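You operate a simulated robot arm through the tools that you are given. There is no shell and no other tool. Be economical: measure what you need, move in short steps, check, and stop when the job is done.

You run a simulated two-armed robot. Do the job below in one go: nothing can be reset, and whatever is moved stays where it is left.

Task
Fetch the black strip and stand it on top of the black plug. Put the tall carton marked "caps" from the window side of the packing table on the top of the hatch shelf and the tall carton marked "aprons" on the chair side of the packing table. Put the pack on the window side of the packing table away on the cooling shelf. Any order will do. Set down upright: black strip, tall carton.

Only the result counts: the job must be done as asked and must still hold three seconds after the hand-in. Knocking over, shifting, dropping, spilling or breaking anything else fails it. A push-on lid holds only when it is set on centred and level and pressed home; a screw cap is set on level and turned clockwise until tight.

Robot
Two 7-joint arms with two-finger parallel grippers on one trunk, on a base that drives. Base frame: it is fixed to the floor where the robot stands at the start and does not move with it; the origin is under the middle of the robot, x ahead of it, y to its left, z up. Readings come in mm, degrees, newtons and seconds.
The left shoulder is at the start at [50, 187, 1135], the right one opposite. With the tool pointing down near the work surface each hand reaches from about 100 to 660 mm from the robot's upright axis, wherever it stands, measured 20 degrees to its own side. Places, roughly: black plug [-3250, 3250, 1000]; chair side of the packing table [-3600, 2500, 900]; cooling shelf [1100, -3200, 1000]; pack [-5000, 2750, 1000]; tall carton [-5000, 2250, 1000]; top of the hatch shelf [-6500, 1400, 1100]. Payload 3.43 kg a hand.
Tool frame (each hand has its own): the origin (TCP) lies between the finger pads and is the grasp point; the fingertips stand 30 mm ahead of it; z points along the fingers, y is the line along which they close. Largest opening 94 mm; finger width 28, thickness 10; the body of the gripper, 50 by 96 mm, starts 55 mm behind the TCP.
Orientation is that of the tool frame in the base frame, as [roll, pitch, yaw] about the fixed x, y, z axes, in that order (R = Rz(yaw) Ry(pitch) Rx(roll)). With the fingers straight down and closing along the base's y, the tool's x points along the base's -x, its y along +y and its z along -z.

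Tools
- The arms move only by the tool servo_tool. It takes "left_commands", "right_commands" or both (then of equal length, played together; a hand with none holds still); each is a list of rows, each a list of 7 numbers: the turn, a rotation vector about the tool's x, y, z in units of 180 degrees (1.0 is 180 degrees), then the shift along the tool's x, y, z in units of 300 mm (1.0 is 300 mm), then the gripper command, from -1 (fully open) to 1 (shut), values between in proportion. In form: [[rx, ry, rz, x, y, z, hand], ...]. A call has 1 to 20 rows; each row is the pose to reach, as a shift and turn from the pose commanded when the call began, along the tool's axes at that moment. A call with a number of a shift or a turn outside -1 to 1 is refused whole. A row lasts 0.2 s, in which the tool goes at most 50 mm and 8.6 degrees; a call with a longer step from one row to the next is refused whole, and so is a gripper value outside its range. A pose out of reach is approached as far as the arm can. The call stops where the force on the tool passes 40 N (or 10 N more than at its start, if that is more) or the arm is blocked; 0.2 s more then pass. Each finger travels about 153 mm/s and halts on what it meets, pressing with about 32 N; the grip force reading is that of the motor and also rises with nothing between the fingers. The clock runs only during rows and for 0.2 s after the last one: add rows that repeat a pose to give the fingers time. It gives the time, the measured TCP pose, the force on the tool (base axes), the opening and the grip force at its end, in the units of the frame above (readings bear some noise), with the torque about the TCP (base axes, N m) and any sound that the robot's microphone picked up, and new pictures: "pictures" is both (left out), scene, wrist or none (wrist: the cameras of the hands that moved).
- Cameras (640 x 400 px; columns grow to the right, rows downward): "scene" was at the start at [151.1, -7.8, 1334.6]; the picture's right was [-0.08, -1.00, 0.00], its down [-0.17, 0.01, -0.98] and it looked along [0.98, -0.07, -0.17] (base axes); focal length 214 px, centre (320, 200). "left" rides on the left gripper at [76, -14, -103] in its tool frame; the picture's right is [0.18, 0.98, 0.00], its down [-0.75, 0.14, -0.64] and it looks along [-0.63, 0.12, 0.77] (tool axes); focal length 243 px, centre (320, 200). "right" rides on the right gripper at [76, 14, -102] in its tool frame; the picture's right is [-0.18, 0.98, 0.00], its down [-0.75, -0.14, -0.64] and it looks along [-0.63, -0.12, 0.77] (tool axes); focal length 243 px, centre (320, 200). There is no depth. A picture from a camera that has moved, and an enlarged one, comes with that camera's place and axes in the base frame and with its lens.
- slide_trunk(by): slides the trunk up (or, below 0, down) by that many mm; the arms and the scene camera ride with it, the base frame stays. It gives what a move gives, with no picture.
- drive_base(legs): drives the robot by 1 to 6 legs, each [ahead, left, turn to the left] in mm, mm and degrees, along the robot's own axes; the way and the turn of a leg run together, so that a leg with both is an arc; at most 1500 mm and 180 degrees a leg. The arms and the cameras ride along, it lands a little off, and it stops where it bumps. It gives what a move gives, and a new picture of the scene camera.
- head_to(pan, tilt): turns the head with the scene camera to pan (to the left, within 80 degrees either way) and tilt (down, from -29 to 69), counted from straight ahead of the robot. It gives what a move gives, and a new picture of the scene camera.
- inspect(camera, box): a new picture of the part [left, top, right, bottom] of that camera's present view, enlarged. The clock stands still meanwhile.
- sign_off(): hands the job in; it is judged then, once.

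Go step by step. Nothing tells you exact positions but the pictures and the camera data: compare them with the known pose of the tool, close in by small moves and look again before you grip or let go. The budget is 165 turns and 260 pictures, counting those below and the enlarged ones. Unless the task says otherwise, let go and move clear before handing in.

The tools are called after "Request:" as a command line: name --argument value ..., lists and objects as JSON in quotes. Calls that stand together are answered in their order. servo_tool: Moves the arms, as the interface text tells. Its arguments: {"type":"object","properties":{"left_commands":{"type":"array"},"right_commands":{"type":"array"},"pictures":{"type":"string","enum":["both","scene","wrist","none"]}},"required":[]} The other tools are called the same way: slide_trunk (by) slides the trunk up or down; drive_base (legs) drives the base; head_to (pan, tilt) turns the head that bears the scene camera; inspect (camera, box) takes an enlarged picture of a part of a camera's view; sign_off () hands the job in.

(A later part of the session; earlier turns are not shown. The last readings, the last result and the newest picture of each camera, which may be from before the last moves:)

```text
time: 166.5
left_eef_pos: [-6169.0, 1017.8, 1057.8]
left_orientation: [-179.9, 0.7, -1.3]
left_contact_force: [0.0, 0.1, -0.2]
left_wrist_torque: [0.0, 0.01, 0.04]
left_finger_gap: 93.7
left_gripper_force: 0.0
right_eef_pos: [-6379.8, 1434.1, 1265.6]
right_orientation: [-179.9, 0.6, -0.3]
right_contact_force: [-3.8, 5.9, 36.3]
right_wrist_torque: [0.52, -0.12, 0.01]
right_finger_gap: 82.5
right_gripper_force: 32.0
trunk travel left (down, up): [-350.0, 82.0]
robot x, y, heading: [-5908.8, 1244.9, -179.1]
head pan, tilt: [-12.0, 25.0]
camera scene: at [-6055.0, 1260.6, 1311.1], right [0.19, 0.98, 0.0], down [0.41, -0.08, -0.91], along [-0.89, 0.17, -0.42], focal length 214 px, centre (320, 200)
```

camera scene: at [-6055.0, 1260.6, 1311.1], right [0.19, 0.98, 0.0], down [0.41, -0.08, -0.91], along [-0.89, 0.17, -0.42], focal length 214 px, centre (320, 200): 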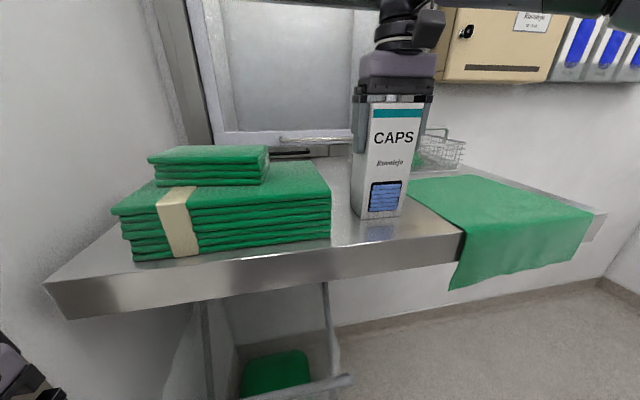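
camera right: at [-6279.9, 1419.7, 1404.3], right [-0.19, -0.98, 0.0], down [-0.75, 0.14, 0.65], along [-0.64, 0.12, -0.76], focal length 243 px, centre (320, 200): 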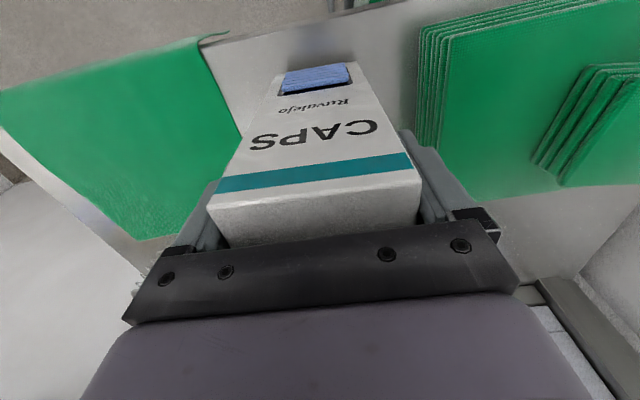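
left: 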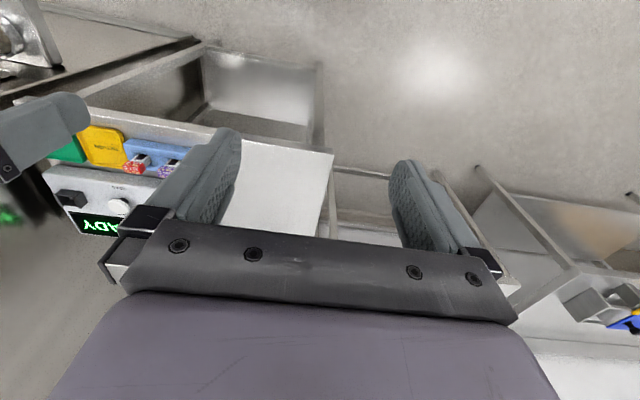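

It rests on the shelf. Release and rise straight.

Request:
servo_tool --right_commands '[[0, 0, 0, 0, 0, -0.005, 1], [0, 0, 0, 0, 0, -0.005, -1], [0, 0, 0, 0, 0, -0.005, -1], [0, 0, 0, 0, 0, -0.005, -1]]' --pictures "wrist"

```text
time: 167.5
left_eef_pos: [-6170.2, 1019.4, 1057.3]
left_orientation: [-180.0, 0.5, -1.3]
left_contact_force: [0.2, -0.1, 0.3]
left_wrist_torque: [0.0, 0.0, 0.01]
left_finger_gap: 94.0
left_gripper_force: 0.1
right_eef_pos: [-6382.2, 1433.6, 1263.3]
right_orientation: [-180.0, 0.0, 0.0]
right_contact_force: [-0.9, 0.3, 0.9]
right_wrist_torque: [-0.01, -0.04, 0.01]
right_finger_gap: 94.2
right_gripper_force: 0.0
trunk travel left (down, up): [-350.0, 82.0]
robot x, y, heading: [-5905.9, 1245.5, -179.3]
head pan, tilt: [-12.0, 25.0]
camera right: at [-6305.7, 1418.1, 1364.3], right [-0.19, -0.98, 0.0], down [-0.75, 0.14, 0.64], along [-0.63, 0.12, -0.77], focal length 243 px, centre (320, 200)
```

right: 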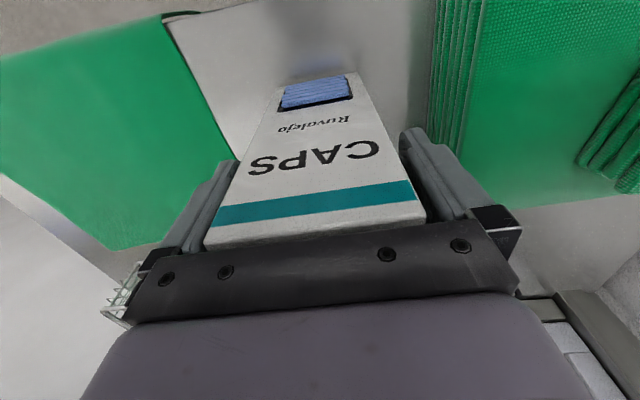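

Raise the trunk to lift the hand clear.

Request:
slide_trunk --by 82

Request:
servo_tool --right_commands '[[0, 0, 0, 0, 0, -0.06, -1], [0, 0, 0, 0, 0, -0.06, -1]]' --pictures "both"

```text
time: 168.7
left_eef_pos: [-6170.1, 1019.6, 1138.8]
left_orientation: [-179.9, 0.6, -1.3]
left_contact_force: [0.0, 0.3, 0.3]
left_wrist_torque: [0.01, -0.01, -0.03]
left_finger_gap: 94.2
left_gripper_force: 0.1
right_eef_pos: [-6382.8, 1433.5, 1344.9]
right_orientation: [-179.9, 0.2, -0.2]
right_contact_force: [0.1, 0.1, -0.6]
right_wrist_torque: [0.05, 0.01, 0.01]
right_finger_gap: 93.9
right_gripper_force: 0.0
trunk travel left (down, up): [-432.0, 0.0]
robot x, y, heading: [-5911.2, 1243.3, -178.9]
head pan, tilt: [-12.0, 25.0]
```

```text
time: 169.3
left_eef_pos: [-6169.9, 1018.9, 1138.1]
left_orientation: [-180.0, 0.6, -1.3]
left_contact_force: [-0.2, 0.2, -0.8]
left_wrist_torque: [0.01, -0.01, 0.0]
left_finger_gap: 94.0
left_gripper_force: 0.1
right_eef_pos: [-6382.9, 1434.1, 1362.2]
right_orientation: [-179.9, 0.3, -0.2]
right_contact_force: [-0.2, -0.3, 0.6]
right_wrist_torque: [0.03, -0.04, -0.02]
right_finger_gap: 94.1
right_gripper_force: 0.0
trunk travel left (down, up): [-432.0, 0.0]
robot x, y, heading: [-5910.8, 1245.9, -179.1]
head pan, tilt: [-12.0, 25.0]
camera scene: at [-6056.9, 1260.8, 1392.0], right [0.19, 0.98, 0.0], down [0.41, -0.08, -0.91], along [-0.89, 0.17, -0.42], focal length 214 px, centre (320, 200)
camera right: at [-6305.1, 1418.7, 1464.2], right [-0.19, -0.98, 0.0], down [-0.75, 0.14, 0.64], along [-0.63, 0.12, -0.76], focal length 243 px, centre (320, 200)
```

scene: 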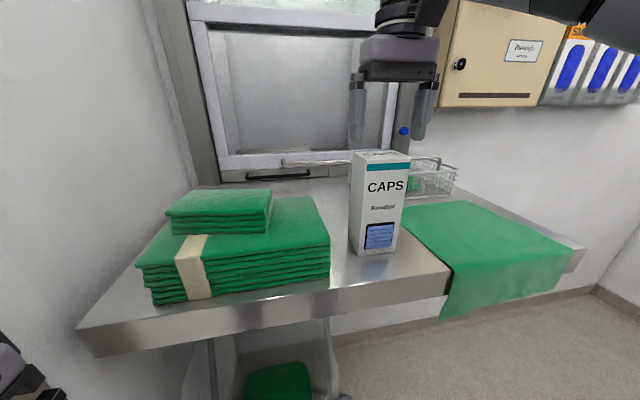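
right: 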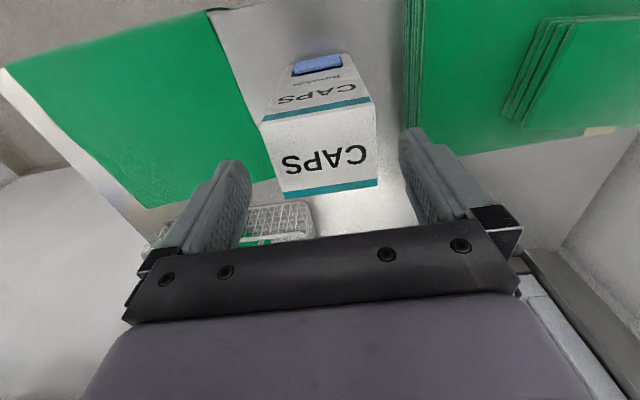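

CAPS is placed. Back off, then fold hands and return to the table.

Request:
drive_base --legs '[[-130, 0, 0]]'

Request:
servo_tool --right_commands '[[0, 0, 0, 0.15, 0, 0, -1], [0, 0, 0, 0.3, 0, 0, -1], [0, 0, 0, 0.45, 0, 0, -1], [0, 0, 0, 0.55, 0, 0.1, -1], [0, 0, 0, 0.55, 0, 0.25, -1], [0, 0, 0, 0.55, 0, 0.4, -1], [0, 0, 0, 0.55, 0, 0.4, -1]]' --pictures "none"

Request:
drive_base --legs '[[0, -1150, 0], [0, 0, -90], [0, 0, -90], [0, 0, 0]]'

Request:
head_to --pan 0 --tilt 25

```text
time: 170.6
left_eef_pos: [-6040.8, 1022.2, 1138.4]
left_orientation: [-180.0, 0.8, -1.4]
left_contact_force: [-0.1, 0.0, 0.0]
left_wrist_torque: [0.0, 0.02, -0.01]
left_finger_gap: 93.9
left_gripper_force: 0.0
right_eef_pos: [-6250.4, 1437.4, 1363.9]
right_orientation: [-179.9, 0.1, -0.3]
right_contact_force: [0.4, -0.8, 1.0]
right_wrist_torque: [0.0, 0.04, 0.0]
right_finger_gap: 94.0
right_gripper_force: 0.0
trunk travel left (down, up): [-432.0, 0.0]
robot x, y, heading: [-5773.1, 1244.9, -179.1]
head pan, tilt: [-12.0, 25.0]
camera scene: at [-5925.9, 1262.9, 1392.1], right [0.19, 0.98, 0.0], down [0.41, -0.08, -0.91], along [-0.89, 0.18, -0.42], focal length 214 px, centre (320, 200)
```

scene: 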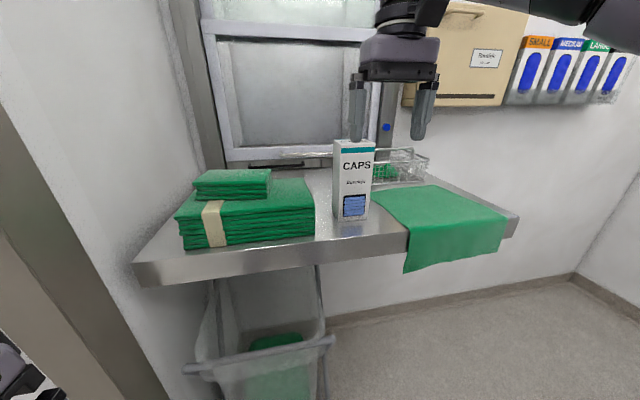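

```text
time: 172.2
left_eef_pos: [-6039.8, 1020.0, 1137.7]
left_orientation: [-180.0, 0.6, -1.5]
left_contact_force: [-0.1, -0.8, -0.1]
left_wrist_torque: [0.01, -0.01, 0.0]
left_finger_gap: 93.7
left_gripper_force: 0.1
right_eef_pos: [-6089.1, 1433.7, 1242.2]
right_orientation: [-179.9, 0.2, -0.3]
right_contact_force: [-0.2, 0.7, 0.8]
right_wrist_torque: [0.0, 0.02, -0.03]
right_finger_gap: 94.0
right_gripper_force: 0.1
trunk travel left (down, up): [-432.0, 0.0]
robot x, y, heading: [-5778.1, 1244.7, -179.3]
head pan, tilt: [-12.0, 25.0]
```

```text
time: 185.9
left_eef_pos: [-5515.3, 2598.2, 1138.7]
left_orientation: [-180.0, 0.6, 176.8]
left_contact_force: [0.4, 0.0, -0.3]
left_wrist_torque: [0.01, 0.02, 0.03]
left_finger_gap: 93.9
left_gripper_force: 0.1
right_eef_pos: [-5480.4, 2185.4, 1243.5]
right_orientation: [-179.9, 0.1, 177.8]
right_contact_force: [0.6, 0.9, -0.5]
right_wrist_torque: [-0.03, 0.01, 0.0]
right_finger_gap: 93.9
right_gripper_force: 0.0
trunk travel left (down, up): [-432.0, 0.0]
robot x, y, heading: [-5782.2, 2381.1, -0.9]
head pan, tilt: [-12.0, 25.0]
camera scene: at [-5636.7, 2359.5, 1391.9], right [-0.23, -0.97, 0.0], down [-0.41, 0.1, -0.91], along [0.88, -0.21, -0.42], focal length 214 px, centre (320, 200)
```

scene: 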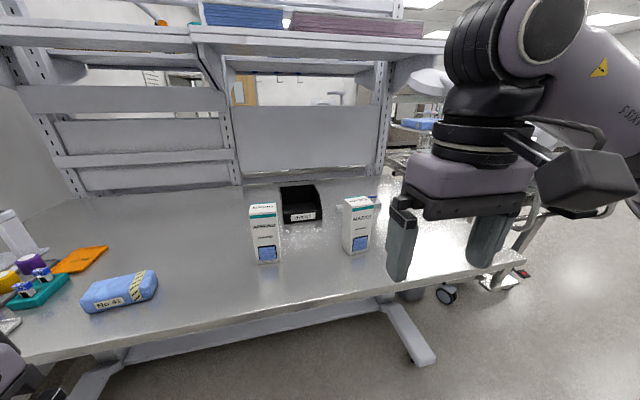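

```text
time: 186.7
left_eef_pos: [-5515.1, 2599.3, 1138.5]
left_orientation: [180.0, 0.6, 176.7]
left_contact_force: [-0.9, -0.1, -1.5]
left_wrist_torque: [0.03, 0.0, -0.01]
left_finger_gap: 93.7
left_gripper_force: 0.1
right_eef_pos: [-5480.7, 2185.4, 1243.9]
right_orientation: [-179.9, 0.3, 177.8]
right_contact_force: [0.4, -0.2, 0.4]
right_wrist_torque: [0.0, -0.01, -0.01]
right_finger_gap: 94.0
right_gripper_force: 0.0
trunk travel left (down, up): [-432.0, 0.0]
robot x, y, heading: [-5783.5, 2382.8, -1.2]
head pan, tilt: [0.0, 25.0]
camera scene: at [-5634.3, 2378.5, 1391.9], right [-0.02, -1.0, 0.0], down [-0.42, 0.01, -0.91], along [0.91, -0.02, -0.42], focal length 214 px, centre (320, 200)
```

scene: 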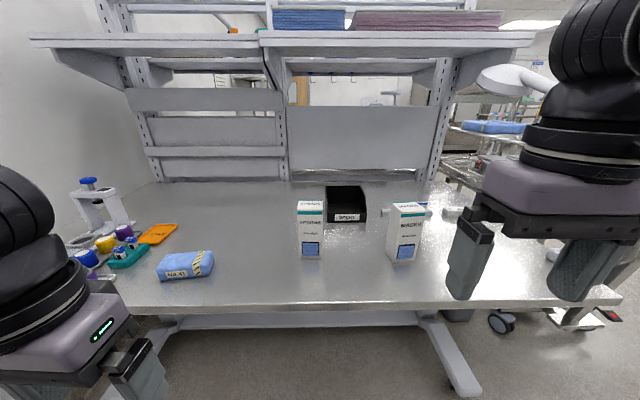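

Zoom on the pack and the left cluster.

Request:
inspect --camera "scene" --box '[40, 160, 240, 285]'

Request:
inspect --camera "scene" --box '[270, 160, 470, 285]'

```text
3.20 times, centred on (140, 222) of scene
camera zoom: at [-5634.3, 2378.5, 1391.9], right [-0.02, -1.0, 0.0], down [-0.42, 0.01, -0.91], along [0.91, -0.02, -0.42], focal length 686 px, centre (896, 128)
```

zoom: 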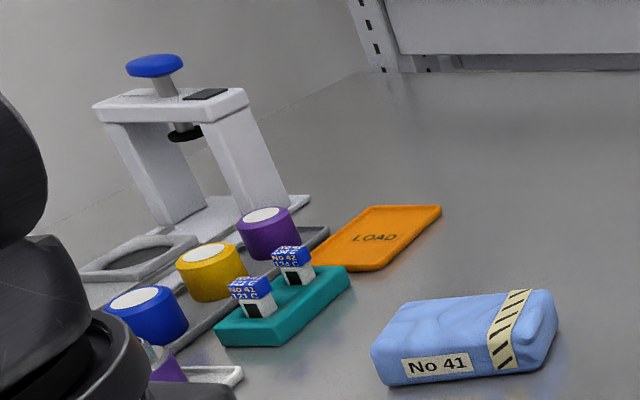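

```text
3.20 times, centred on (370, 222) of scene
camera zoom: at [-5634.3, 2378.5, 1391.9], right [-0.02, -1.0, 0.0], down [-0.42, 0.01, -0.91], along [0.91, -0.02, -0.42], focal length 686 px, centre (160, 128)
```

zoom: 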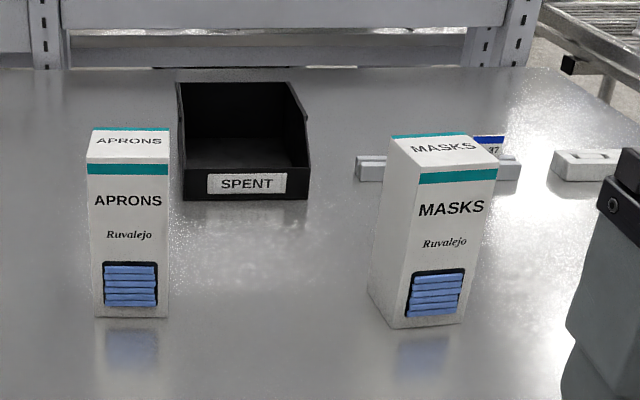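

Good: strips are small upright pieces like these (the black one is probably in the blue rack on the start bench). One stance serves both: right hand takes APRONS (≈-4994,2395), left hand the pack (≈-5089,2798).

Request:
drive_base --legs '[[0, 215, 1.1], [235, 0, 0]]'

Request:
servo_tool --right_commands '[[0, 0, 0, -0.15, 0, 0, -1], [0, 0, 0.006, -0.3, 0, 0.05, -1], [0, 0, 0.006, -0.45, 0, 0.1, -1], [0, 0, 0.006, -0.5, 0, 0.15, -1], [0, 0, 0.006, -0.5, 0, 0.15, -1]]' --pictures "both"

```text
time: 189.7
left_eef_pos: [-5284.5, 2816.2, 1137.3]
left_orientation: [180.0, 0.6, 177.7]
left_contact_force: [-0.1, 0.0, 1.3]
left_wrist_torque: [-0.01, 0.02, -0.01]
left_finger_gap: 93.8
left_gripper_force: 0.1
right_eef_pos: [-5241.7, 2403.5, 1243.3]
right_orientation: [-179.9, 0.1, 178.8]
right_contact_force: [0.8, -0.5, 0.5]
right_wrist_torque: [0.01, 0.02, 0.0]
right_finger_gap: 94.2
right_gripper_force: 0.1
trunk travel left (down, up): [-432.0, 0.0]
robot x, y, heading: [-5549.8, 2594.3, -0.3]
head pan, tilt: [0.0, 25.0]
camera scene: at [-5398.8, 2593.0, 1391.8], right [0.0, -1.0, 0.0], down [-0.42, 0.0, -0.91], along [0.91, 0.0, -0.42], focal length 214 px, centre (320, 200)
```

scene: 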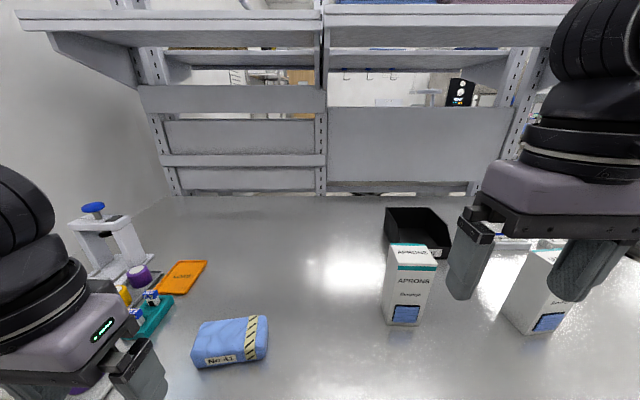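

```text
time: 190.9
left_eef_pos: [-5285.9, 2814.2, 1138.8]
left_orientation: [180.0, 0.5, 177.7]
left_contact_force: [-0.6, 0.7, 1.0]
left_wrist_torque: [0.0, -0.03, 0.02]
left_finger_gap: 93.9
left_gripper_force: 0.0
right_eef_pos: [-5091.4, 2401.2, 1199.5]
right_orientation: [-179.8, 0.1, 177.7]
right_contact_force: [0.2, 0.2, 0.0]
right_wrist_torque: [-0.03, 0.01, -0.01]
right_finger_gap: 94.1
right_gripper_force: 0.0
trunk travel left (down, up): [-432.0, 0.0]
robot x, y, heading: [-5549.1, 2593.0, -0.1]
head pan, tilt: [0.0, 25.0]
camera scene: at [-5399.6, 2593.1, 1391.9], right [0.0, -1.0, 0.0], down [-0.42, 0.0, -0.91], along [0.91, 0.0, -0.42], focal length 214 px, centre (320, 200)
camera right: at [-5166.5, 2416.5, 1301.3], right [0.22, 0.97, 0.0], down [0.75, -0.17, 0.64], along [0.63, -0.14, -0.76], focal length 243 px, centre (320, 200)
```

scene: 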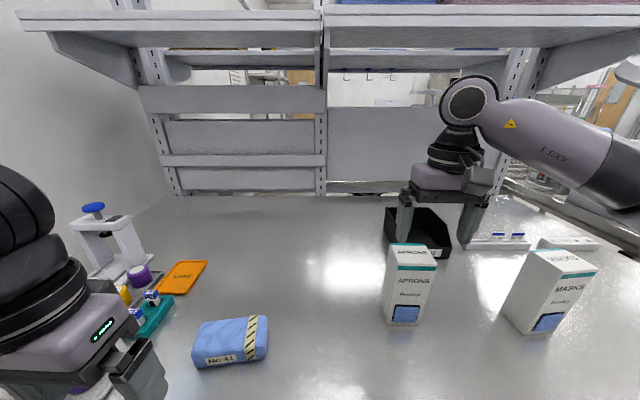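
right: 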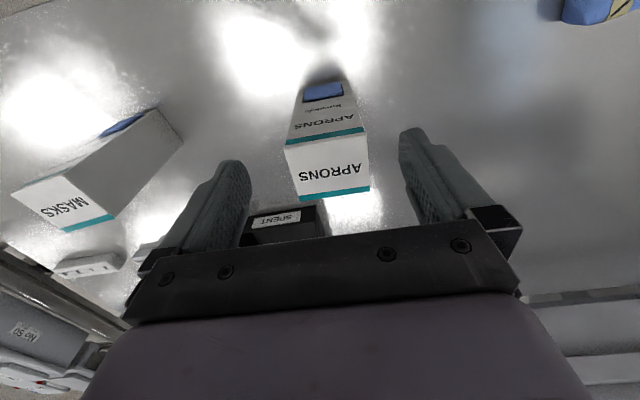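

Aligned with the carton. Move above and descend, grip.

Request:
servo_tool --right_commands '[[0, 0, 0, -0.12, -0.003, 0, -1], [0, 0, 0, -0.232, -0.006, 0.05, -1], [0, 0, 0, -0.232, -0.006, 0.2, -1], [0, 0, 0, -0.232, -0.006, 0.3, -1], [0, 0, 0, -0.232, -0.006, 0.4, -1], [0, 0, 0, -0.232, -0.006, 0.49, -1], [0, 0, 0, -0.232, -0.006, 0.49, 1], [0, 0, 0, -0.232, -0.006, 0.49, 1], [0, 0, 0, -0.232, -0.006, 0.49, 1]]' --pictures "both"

```text
time: 192.9
left_eef_pos: [-5284.2, 2814.6, 1137.5]
left_orientation: [-180.0, 0.8, 177.7]
left_contact_force: [-0.3, -0.4, -0.3]
left_wrist_torque: [0.0, 0.01, 0.05]
left_finger_gap: 94.2
left_gripper_force: 0.0
right_eef_pos: [-5020.0, 2397.0, 1053.7]
right_orientation: [-180.0, 0.3, 177.8]
right_contact_force: [0.2, 1.2, 6.9]
right_wrist_torque: [0.08, 0.33, -0.04]
right_finger_gap: 82.1
right_gripper_force: 32.3
trunk travel left (down, up): [-432.0, 0.0]
robot x, y, heading: [-5549.2, 2592.9, 0.0]
head pan, tilt: [0.0, 25.0]
camera scene: at [-5400.1, 2593.6, 1392.1], right [0.0, -1.0, 0.0], down [-0.42, 0.0, -0.91], along [0.91, 0.0, -0.42], focal length 214 px, centre (320, 200)
camera right: at [-5096.5, 2412.3, 1154.3], right [0.22, 0.97, 0.0], down [0.74, -0.17, 0.65], along [0.63, -0.14, -0.76], focal length 243 px, centre (320, 200)
```

scene: 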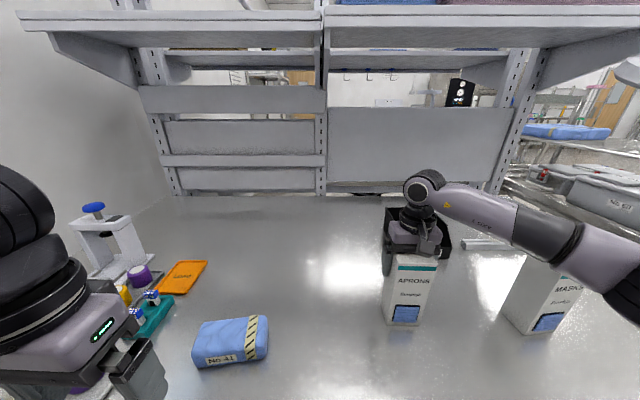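
right: 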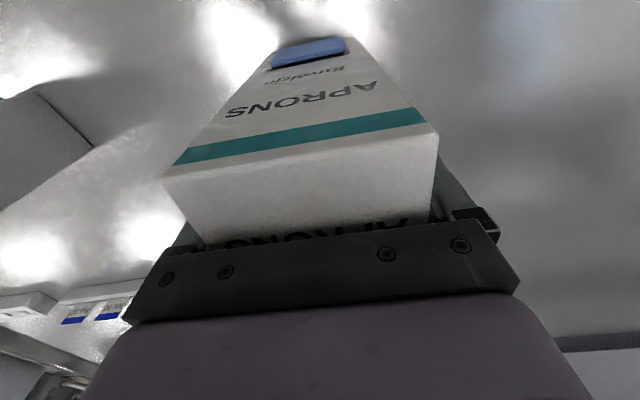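

Gripped. Lift and retract the right; move the left over toward the pack.

Request:
servo_tool --right_commands '[[0, 0, 0, 0, 0, -0.1, 1], [0, 0, 0, 0, 0, -0.2, 1], [0, 0, 0, 0, 0, -0.33, 1], [0, 0, 0, 0.12, 0, -0.4, 1], [0, 0, 0, 0.26, 0, -0.45, 1], [0, 0, 0, 0.4, 0, -0.5, 1], [0, 0, 0, 0.54, 0, -0.52, 1], [0, 0, 0, 0.65, 0, -0.52, 1]]' --left_commands '[[0, 0, 0, -0.1, -0.05, 0, -1], [0, 0, 0, -0.2, -0.08, 0, -1], [0, 0, -0.04, -0.3, -0.08, 0, -1], [0, 0, -0.08, -0.35, -0.08, 0, -1], [0, 0, -0.12, -0.35, -0.08, 0, -1], [0, 0, -0.16, -0.35, -0.08, 0, -1], [0, 0, -0.2, -0.35, -0.08, 0, -1], [0, 0, -0.24, -0.35, -0.08, 0, -1]]' --pictures "both"

```text
time: 194.7
left_eef_pos: [-5181.2, 2785.1, 1138.0]
left_orientation: [-179.6, 0.5, -139.0]
left_contact_force: [-0.3, -0.5, -0.7]
left_wrist_torque: [-0.01, 0.03, -0.01]
left_finger_gap: 94.0
left_gripper_force: 0.0
right_eef_pos: [-5218.2, 2401.0, 1208.2]
right_orientation: [-179.9, 0.1, 177.7]
right_contact_force: [0.5, -1.0, -2.7]
right_wrist_torque: [0.01, -0.05, 0.04]
right_finger_gap: 82.0
right_gripper_force: 32.1
trunk travel left (down, up): [-432.0, 0.0]
robot x, y, heading: [-5546.2, 2592.4, -0.1]
head pan, tilt: [0.0, 25.0]
camera scene: at [-5399.8, 2592.9, 1392.0], right [0.0, -1.0, 0.0], down [-0.42, 0.0, -0.91], along [0.91, 0.0, -0.42], focal length 214 px, centre (320, 200)
camera right: at [-5293.8, 2417.6, 1310.1], right [0.22, 0.97, 0.0], down [0.75, -0.17, 0.64], along [0.63, -0.14, -0.76], focal length 243 px, centre (320, 200)
camera left: at [-5230.1, 2723.5, 1240.2], right [-0.78, 0.62, -0.01], down [0.47, 0.6, 0.65], along [0.41, 0.5, -0.76], focal length 243 px, centre (320, 200)
```

scene: 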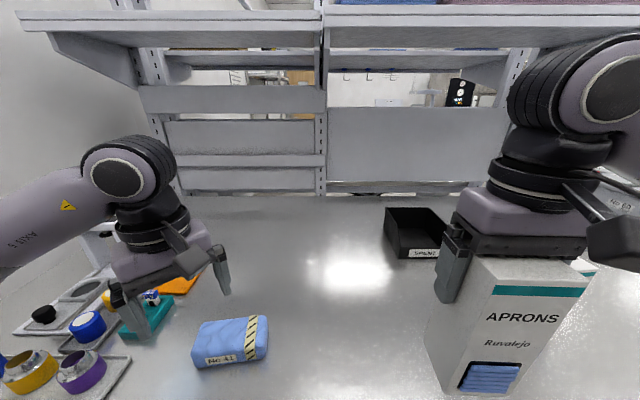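
right: 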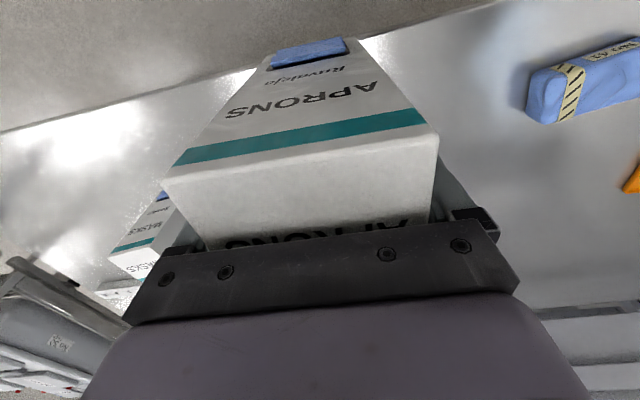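
left: 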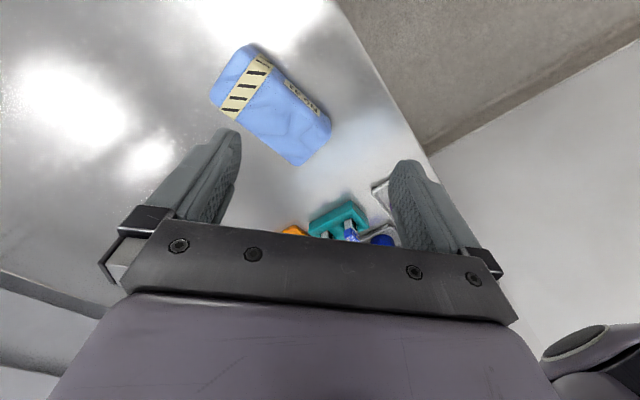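

Rotate the left hand to close across the pack's short side and move above it.

Request:
servo_tool --left_commands '[[0, 0, -0.044, -0.06, -0.06, 0, -1], [0, 0, -0.089, -0.12, -0.12, 0, -1], [0, 0, -0.133, -0.171, -0.184, 0, -1], [0, 0, -0.178, -0.171, -0.184, 0, -1], [0, 0, -0.222, -0.171, -0.184, 0, -1], [0, 0, -0.267, -0.171, -0.184, 0, -1], [0, 0, -0.311, -0.171, -0.184, 0, -1], [0, 0, -0.311, -0.171, -0.184, 0, -1]]' --pictures "both"

```text
time: 196.5
left_eef_pos: [-5106.0, 2778.6, 1141.0]
left_orientation: [-179.4, -0.1, -83.0]
left_contact_force: [-0.3, 0.2, 0.2]
left_wrist_torque: [0.03, -0.03, 0.01]
left_finger_gap: 93.9
left_gripper_force: 0.1
right_eef_pos: [-5218.9, 2400.5, 1208.7]
right_orientation: [-179.9, 0.1, 177.9]
right_contact_force: [0.5, 0.0, -2.6]
right_wrist_torque: [0.02, -0.04, -0.02]
right_finger_gap: 82.3
right_gripper_force: 31.8
trunk travel left (down, up): [-432.0, 0.0]
robot x, y, heading: [-5549.9, 2599.0, -0.2]
head pan, tilt: [0.0, 25.0]
camera scene: at [-5399.5, 2592.9, 1391.9], right [0.0, -1.0, 0.0], down [-0.42, 0.0, -0.91], along [0.91, 0.0, -0.42], focal length 214 px, centre (320, 200)
camera left: at [-5082.7, 2703.5, 1242.5], right [-0.95, -0.3, -0.01], down [-0.24, 0.73, 0.64], along [-0.19, 0.61, -0.77], focal length 243 px, centre (320, 200)
```

scene: 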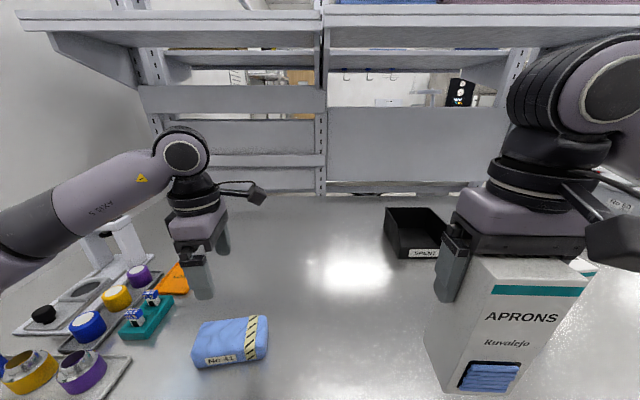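
left: 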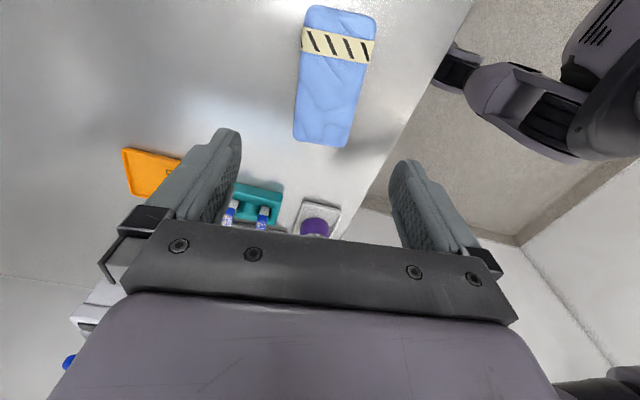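

Small correction and descend to the pack, then look before gripping.

Request:
servo_tool --left_commands '[[0, 0, -0.022, -0.015, 0.042, 0.1, -1], [0, 0, -0.022, -0.015, 0.042, 0.25, -1], [0, 0, -0.022, -0.015, 0.042, 0.4, -1], [0, 0, -0.022, -0.015, 0.042, 0.55, -1], [0, 0, -0.022, -0.015, 0.042, 0.55, -1]]' --pictures "both"

```text
time: 197.7
left_eef_pos: [-5116.2, 2781.2, 976.8]
left_orientation: [-179.4, -0.1, -79.1]
left_contact_force: [0.3, 0.1, -1.4]
left_wrist_torque: [-0.02, 0.01, 0.0]
left_finger_gap: 93.9
left_gripper_force: 0.0
right_eef_pos: [-5217.7, 2400.3, 1208.3]
right_orientation: [-180.0, 0.2, 177.8]
right_contact_force: [0.7, 0.3, -2.5]
right_wrist_torque: [0.01, 0.01, 0.01]
right_finger_gap: 82.6
right_gripper_force: 32.1
trunk travel left (down, up): [-432.0, 0.0]
robot x, y, heading: [-5551.1, 2593.6, -0.3]
head pan, tilt: [0.0, 25.0]
camera scene: at [-5399.6, 2592.8, 1391.9], right [0.0, -1.0, 0.0], down [-0.42, 0.0, -0.91], along [0.91, 0.0, -0.42], focal length 214 px, centre (320, 200)
camera left: at [-5089.1, 2708.2, 1078.2], right [-0.93, -0.37, -0.01], down [-0.29, 0.71, 0.64], along [-0.23, 0.6, -0.77], focal length 243 px, centre (320, 200)
```

scene: 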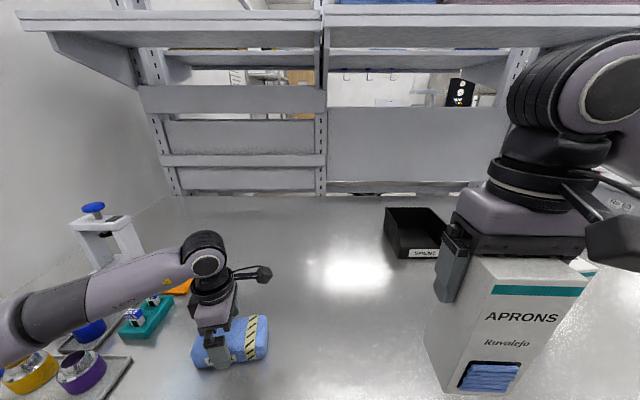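
left: 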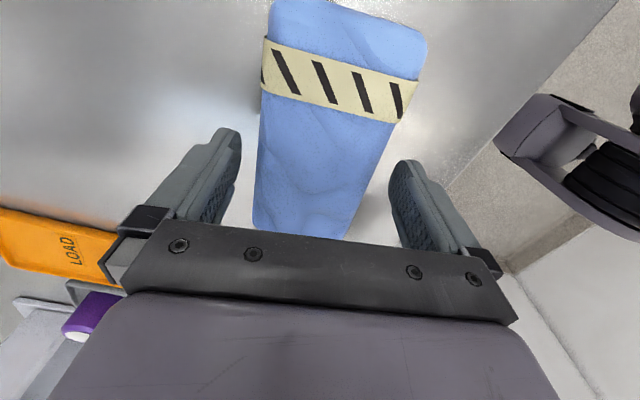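

Fingers straddle the pack. Descend 52 mm and grip.

Request:
servo_tool --left_commands '[[0, 0, 0, 0, 0, 0.1, -1], [0, 0, 0, 0, 0, 0.175, -1], [0, 0, 0, 0, 0, 0.175, 1], [0, 0, 0, 0, 0, 0.175, 1], [0, 0, 0, 0, 0, 0.175, 1], [0, 0, 0, 0, 0, 0.175, 1]]' --pictures "both"

```text
time: 198.2
left_eef_pos: [-5117.4, 2781.8, 940.0]
left_orientation: [-179.6, -0.3, -79.2]
left_contact_force: [-10.6, 1.8, 15.3]
left_wrist_torque: [0.11, 1.17, 0.05]
left_finger_gap: 94.1
left_gripper_force: 0.1
right_eef_pos: [-5217.9, 2402.5, 1209.1]
right_orientation: [-179.9, 0.2, 177.7]
right_contact_force: [0.9, -0.1, -2.7]
right_wrist_torque: [-0.03, 0.02, 0.02]
right_finger_gap: 82.2
right_gripper_force: 32.2
trunk travel left (down, up): [-432.0, 0.0]
robot x, y, heading: [-5552.8, 2595.4, -0.1]
head pan, tilt: [0.0, 25.0]
stopped in row 2 (left hand): the force on the tool passed its limit (the readings are from after the stop); the commanded pose is now the measured one
camera scene: at [-5400.2, 2593.0, 1392.2], right [0.0, -1.0, 0.0], down [-0.42, 0.0, -0.91], along [0.91, 0.0, -0.42], focal length 214 px, centre (320, 200)
camera left: at [-5089.9, 2708.9, 1042.5], right [-0.93, -0.36, -0.01], down [-0.28, 0.72, 0.64], along [-0.23, 0.6, -0.77], focal length 243 px, centre (320, 200)
```

scene: 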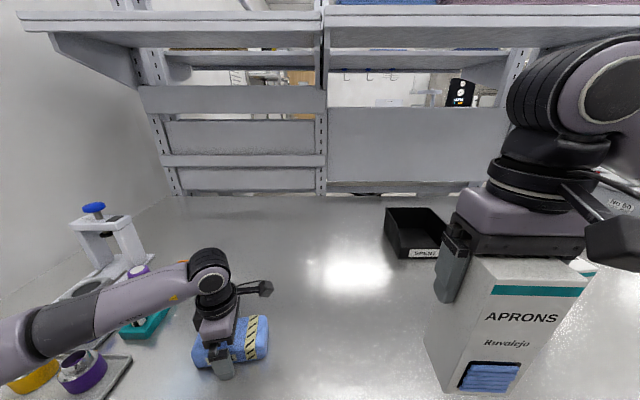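
left: 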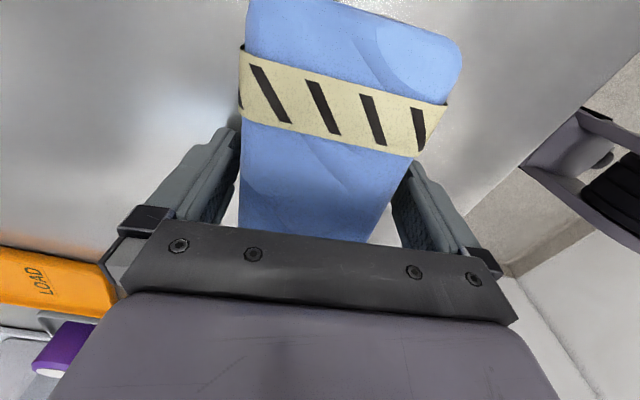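

Contact stopped it; try closing here and see the opening.

Request:
servo_tool --left_commands '[[0, 0, 0, 0, 0.0, 0, -0.5], [0, 0, 0, 0, 0, 0, 1], [0, 0, 0, 0, 0, 0, 1], [0, 0, 0, 0, 0, 0, 1], [0, 0, 0, 0, 0, 0, 1]]' --pictures "both"

```text
time: 199.4
left_eef_pos: [-5117.9, 2781.4, 940.5]
left_orientation: [-179.3, -0.3, -79.2]
left_contact_force: [-13.7, -0.8, 18.4]
left_wrist_torque: [-0.04, 1.34, 0.04]
left_finger_gap: 77.2
left_gripper_force: 31.9
right_eef_pos: [-5218.8, 2401.0, 1209.5]
right_orientation: [180.0, 0.3, 177.9]
right_contact_force: [-0.2, -0.2, -2.9]
right_wrist_torque: [-0.03, 0.02, 0.01]
right_finger_gap: 81.9
right_gripper_force: 32.2
trunk travel left (down, up): [-432.0, 0.0]
robot x, y, heading: [-5549.7, 2592.2, -0.0]
head pan, tilt: [0.0, 25.0]
camera scene: at [-5402.2, 2592.3, 1392.4], right [0.0, -1.0, 0.0], down [-0.42, 0.0, -0.91], along [0.91, 0.0, -0.42], focal length 214 px, centre (320, 200)
camera left: at [-5090.6, 2708.4, 1042.9], right [-0.93, -0.37, -0.01], down [-0.29, 0.72, 0.64], along [-0.22, 0.6, -0.77], focal length 243 px, centre (320, 200)
```

scene: 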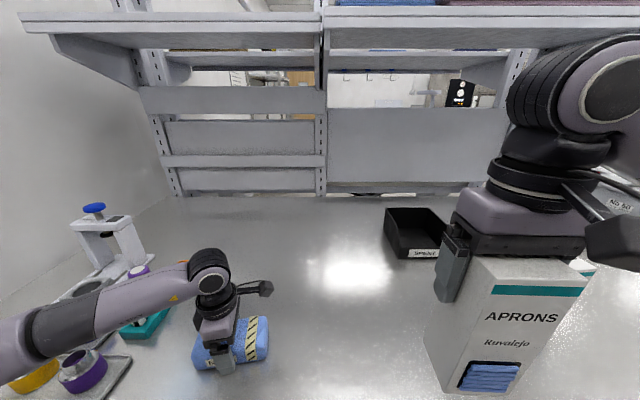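
left: 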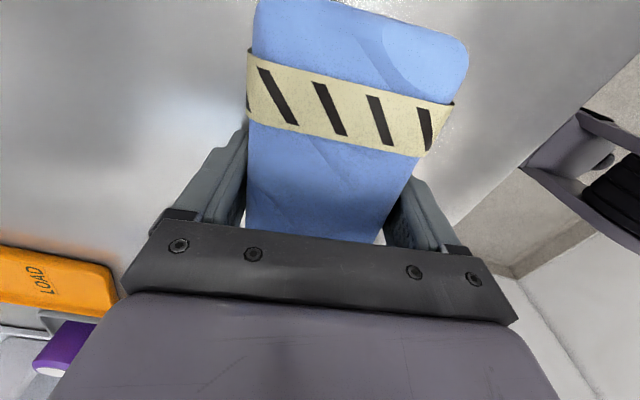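

Gripped at 77 mm (tips were on the table, table ≈910). Lift and retract the pack.

Request:
servo_tool --left_commands '[[0, 0, 0, 0, 0, -0.05, 1], [0, 0, 0, 0, 0, -0.15, 1], [0, 0, 0, 0, 0, -0.3, 1], [0, 0, 0, 0, 0, -0.45, 1], [0, 0, 0, 0, 0, -0.58, 1], [0, 0, 0, 0, 0.15, -0.6, 1], [0, 0, 0, 0, 0.3, -0.6, 1], [0, 0, 0, 0, 0.45, -0.6, 1], [0, 0, 0, 0, 0.5, -0.6, 1]]' --pictures "both"

```text
time: 201.4
left_eef_pos: [-5265.7, 2755.1, 1114.1]
left_orientation: [-179.3, -0.2, -79.1]
left_contact_force: [-0.7, -0.3, -2.1]
left_wrist_torque: [-0.01, 0.03, 0.0]
left_finger_gap: 76.5
left_gripper_force: 31.7
right_eef_pos: [-5217.6, 2401.7, 1208.5]
right_orientation: [-180.0, 0.1, 177.8]
right_contact_force: [-0.8, -0.2, -1.8]
right_wrist_torque: [0.02, -0.01, 0.0]
right_finger_gap: 82.1
right_gripper_force: 32.0
trunk travel left (down, up): [-432.0, 0.0]
robot x, y, heading: [-5548.5, 2591.6, 0.1]
head pan, tilt: [0.0, 25.0]
camera scene: at [-5399.2, 2593.2, 1391.9], right [0.0, -1.0, 0.0], down [-0.42, 0.0, -0.91], along [0.91, 0.0, -0.42], focal length 214 px, centre (320, 200)
camera left: at [-5237.6, 2681.5, 1216.9], right [-0.93, -0.37, -0.01], down [-0.29, 0.71, 0.64], along [-0.23, 0.6, -0.77], focal length 243 px, centre (320, 200)
```

scene: 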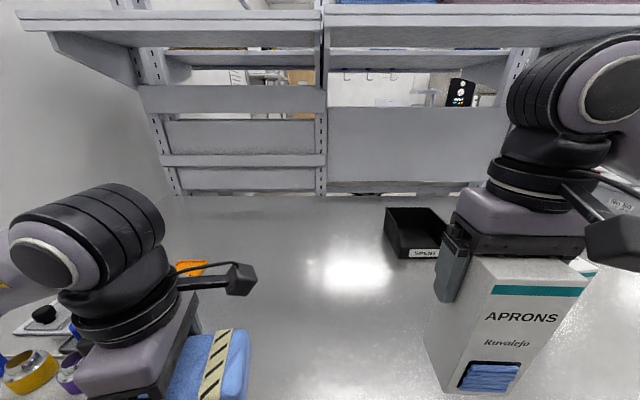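
left: 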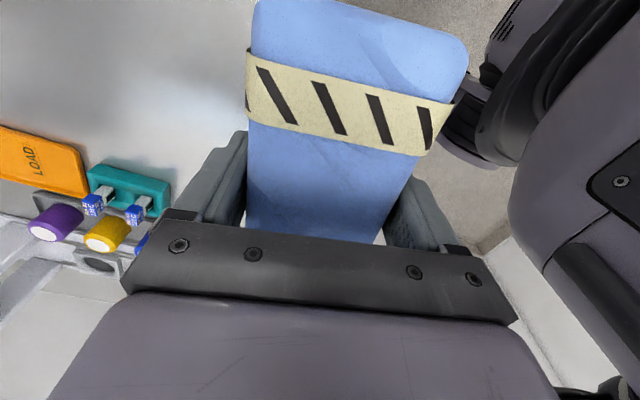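

Both held. Retreat by sliding sideways (keeping heading 0) down the aisle.

Request:
drive_base --legs '[[-150, 0, 0], [0, -1250, 0], [0, -1200, 0]]'

```text
time: 214.5
left_eef_pos: [-5414.3, 274.4, 1115.0]
left_orientation: [-179.3, -0.2, -80.0]
left_contact_force: [0.6, 0.0, -2.6]
left_wrist_torque: [-0.01, 0.01, 0.03]
left_finger_gap: 76.3
left_gripper_force: 31.5
right_eef_pos: [-5371.7, -79.8, 1208.7]
right_orientation: [-179.9, 0.1, 177.0]
right_contact_force: [0.1, -0.8, -2.9]
right_wrist_torque: [-0.01, 0.02, -0.01]
right_finger_gap: 82.0
right_gripper_force: 32.1
trunk travel left (down, up): [-432.0, 0.0]
robot x, y, heading: [-5703.9, 117.8, -1.1]
head pan, tilt: [0.0, 25.0]
camera scene: at [-5551.1, 114.3, 1391.9], right [-0.02, -1.0, 0.0], down [-0.42, 0.01, -0.91], along [0.91, -0.01, -0.42], focal length 214 px, centre (320, 200)
```

scene: 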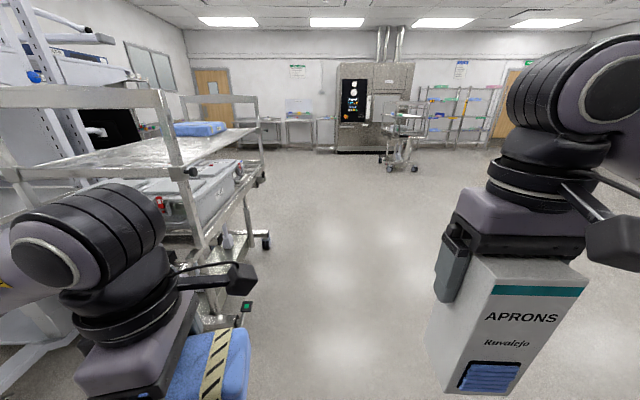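

Continue out past the trolley.

Request:
drive_base --legs '[[330, -130, 1], [420, -320, 0], [1400, 0, 0], [400, 0, 0]]'

```text
time: 228.2
left_eef_pos: [-2864.7, -235.6, 1114.6]
left_orientation: [-179.4, -0.3, -81.5]
left_contact_force: [0.1, 0.3, -2.6]
left_wrist_torque: [0.0, 0.04, 0.0]
left_finger_gap: 76.1
left_gripper_force: 31.6
right_eef_pos: [-2831.4, -590.7, 1209.6]
right_orientation: [-180.0, 0.2, 175.6]
right_contact_force: [0.7, -0.2, -2.0]
right_wrist_torque: [0.03, -0.02, -0.03]
right_finger_gap: 81.8
right_gripper_force: 32.2
trunk travel left (down, up): [-432.0, 0.0]
robot x, y, heading: [-3157.4, -382.5, -2.4]
head pan, tilt: [0.0, 25.0]
camera scene: at [-3004.6, -391.5, 1391.8], right [-0.04, -1.0, 0.0], down [-0.42, 0.02, -0.91], along [0.91, -0.04, -0.42], focal length 214 px, centre (320, 200)
```

scene: 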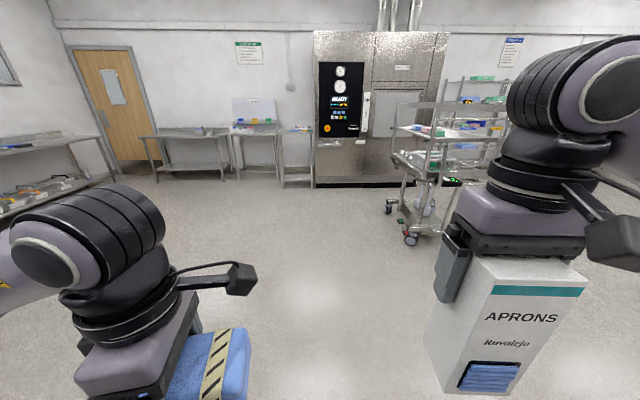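

Now go to the chair side: drive to open floor, turn north, drive up along x≈-2150.

Request:
drive_base --legs '[[1000, 0, 0], [0, 0, 92.4], [1400, 0, 0], [1250, 0, 0]]'

```text
time: 249.7
left_eef_pos: [-2384.7, 2485.9, 1116.0]
left_orientation: [-179.3, -0.1, 12.8]
left_contact_force: [-0.2, 0.4, -3.3]
left_wrist_torque: [0.0, 0.02, -0.01]
left_finger_gap: 76.2
left_gripper_force: 31.7
right_eef_pos: [-2032.2, 2545.9, 1209.0]
right_orientation: [-179.9, 0.1, -90.3]
right_contact_force: [-0.5, -0.1, -2.4]
right_wrist_torque: [0.0, 0.01, 0.0]
right_finger_gap: 82.2
right_gripper_force: 31.8
trunk travel left (down, up): [-432.0, 0.0]
robot x, y, heading: [-2213.5, 2205.5, 91.8]
head pan, tilt: [0.0, 25.0]
camera scene: at [-2218.6, 2357.4, 1391.9], right [1.0, 0.03, 0.0], down [0.01, -0.42, -0.91], along [-0.03, 0.91, -0.42], focal length 214 px, centre (320, 200)
```

scene: 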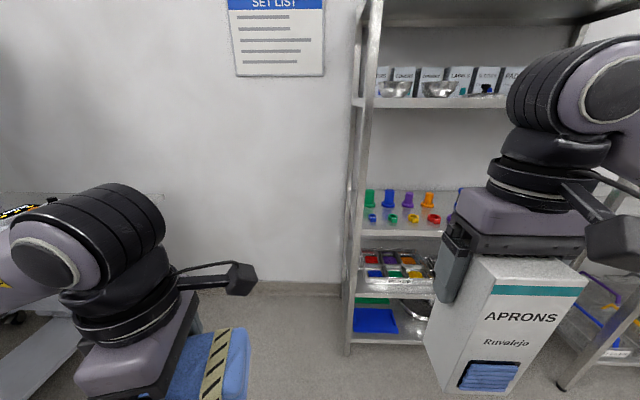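

Turn to face the desk, slide right and approach.

Request:
drive_base --legs '[[0, 0, 88.5], [150, -400, 0], [300, 0, 0]]'

```text
time: 257.7
left_eef_pos: [-2957.7, 2448.1, 1114.2]
left_orientation: [-179.5, -0.1, 100.9]
left_contact_force: [-0.3, -0.2, -2.4]
left_wrist_torque: [-0.02, -0.02, 0.01]
left_finger_gap: 76.1
left_gripper_force: 32.0
right_eef_pos: [-3004.6, 2799.3, 1208.3]
right_orientation: [-179.9, 0.2, -2.0]
right_contact_force: [0.2, 0.3, -2.7]
right_wrist_torque: [0.02, 0.02, 0.03]
right_finger_gap: 82.2
right_gripper_force: 32.7
trunk travel left (down, up): [-432.0, 0.0]
robot x, y, heading: [-2668.7, 2611.4, -179.8]
head pan, tilt: [0.0, 25.0]
camera scene: at [-2823.5, 2608.3, 1391.8], right [0.0, 1.0, 0.0], down [0.42, 0.0, -0.91], along [-0.91, 0.0, -0.42], focal length 214 px, centre (320, 200)
```

scene: 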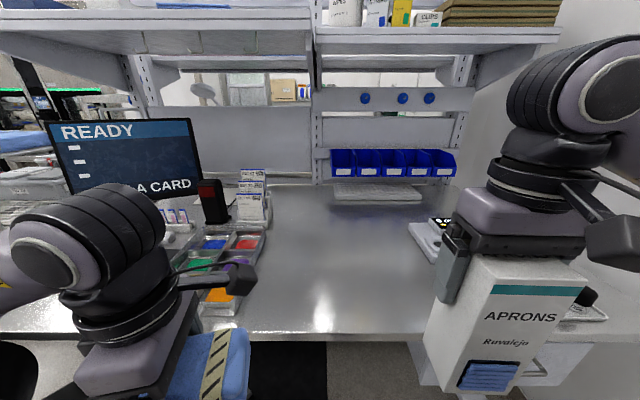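

Drive 60 mm closer and extend the carton over the free area at ≈(-3270,2740).

Request:
drive_base --legs '[[60, 0, 0]]'

Request:
servo_tool --right_commands '[[0, 0, 0, -0.14, 0.04, 0, 1], [0, 0, -0.005, -0.28, 0.09, 0, 1], [0, 0, -0.011, -0.42, 0.14, 0, 1], [0, 0, -0.011, -0.56, 0.197, 0, 1], [0, 0, -0.011, -0.68, 0.197, 0.1, 1], [0, 0, -0.011, -0.68, 0.197, 0.25, 1], [0, 0, -0.011, -0.68, 0.197, 0.38, 1], [0, 0, -0.011, -0.68, 0.197, 0.38, 1]]' --pictures "both"

```text
time: 258.7
left_eef_pos: [-3017.6, 2447.7, 1114.9]
left_orientation: [-179.4, -0.2, 101.0]
left_contact_force: [0.4, -0.2, -2.3]
left_wrist_torque: [-0.04, 0.01, 0.01]
left_finger_gap: 76.2
left_gripper_force: 32.0
right_eef_pos: [-3065.2, 2800.7, 1208.7]
right_orientation: [-179.9, 0.2, -2.0]
right_contact_force: [-1.2, -1.0, -3.0]
right_wrist_torque: [-0.01, 0.0, 0.0]
right_finger_gap: 82.2
right_gripper_force: 31.9
trunk travel left (down, up): [-432.0, 0.0]
robot x, y, heading: [-2730.6, 2607.5, -180.0]
head pan, tilt: [0.0, 25.0]
camera scene: at [-2883.8, 2608.2, 1391.7], right [0.0, 1.0, 0.0], down [0.42, 0.0, -0.91], along [-0.91, 0.0, -0.42], focal length 214 px, centre (320, 200)
```

scene: 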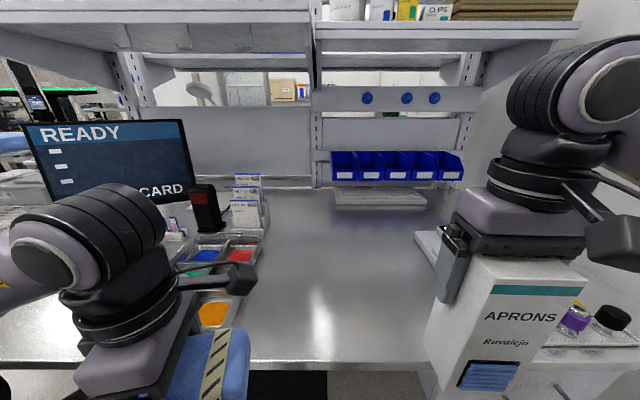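

```text
time: 260.5
left_eef_pos: [-3016.8, 2447.3, 1114.2]
left_orientation: [-179.3, -0.2, 101.0]
left_contact_force: [0.7, 0.4, -2.8]
left_wrist_torque: [-0.03, 0.02, -0.01]
left_finger_gap: 76.2
left_gripper_force: 32.3
right_eef_pos: [-3269.9, 2749.7, 1096.3]
right_orientation: [-179.9, 0.2, 0.0]
right_contact_force: [0.5, 0.1, -3.7]
right_wrist_torque: [0.01, 0.01, -0.01]
right_finger_gap: 82.1
right_gripper_force: 32.3
trunk travel left (down, up): [-432.0, 0.0]
robot x, y, heading: [-2734.0, 2610.0, -179.9]
head pan, tilt: [0.0, 25.0]
camera scene: at [-2882.6, 2608.1, 1391.9], right [0.0, 1.0, 0.0], down [0.42, 0.0, -0.91], along [-0.91, 0.0, -0.42], focal length 214 px, centre (320, 200)
camera right: at [-3192.6, 2733.5, 1197.4], right [-0.18, -0.98, 0.0], down [-0.75, 0.14, 0.64], along [-0.63, 0.12, -0.76], focal length 243 px, centre (320, 200)
```

scene: 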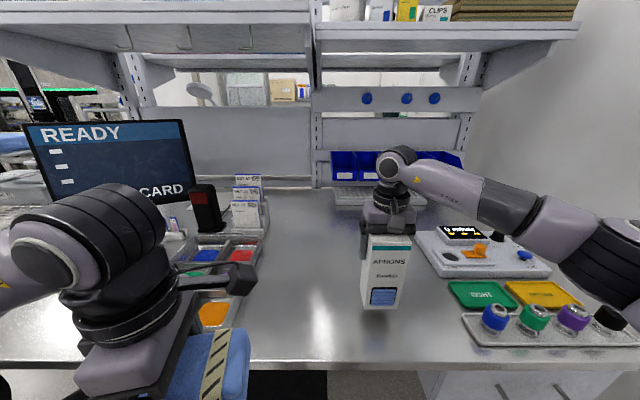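
right: 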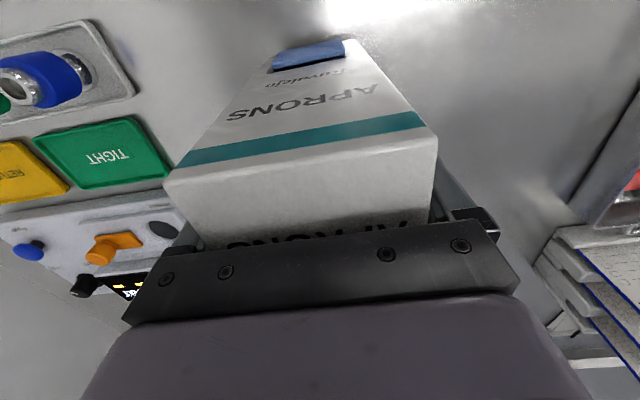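

Clear spot. Lower to contact.

Request:
servo_tool --right_commands '[[0, 0, 0, 0, 0, 0.07, 1], [0, 0, 0, 0, 0, 0.12, 1], [0, 0, 0, 0, 0, 0.145, 1], [0, 0, 0, 0, 0, 0.16, 1], [0, 0, 0, 0, 0, 0.175, 1], [0, 0, 0, 0, 0, 0.19, 1]]' --pictures "none"

```text
time: 261.9
left_eef_pos: [-3014.9, 2448.4, 1114.9]
left_orientation: [-179.2, -0.3, 101.0]
left_contact_force: [0.2, 0.2, -2.3]
left_wrist_torque: [-0.02, 0.02, 0.01]
left_finger_gap: 76.5
left_gripper_force: 32.0
right_eef_pos: [-3270.6, 2749.2, 1045.3]
right_orientation: [179.9, 0.9, -0.2]
right_contact_force: [-5.4, 6.2, 37.0]
right_wrist_torque: [0.26, -0.08, 0.02]
right_finger_gap: 82.3
right_gripper_force: 32.0
trunk travel left (down, up): [-432.0, 0.0]
robot x, y, heading: [-2731.5, 2613.9, -180.0]
head pan, tilt: [0.0, 25.0]
```

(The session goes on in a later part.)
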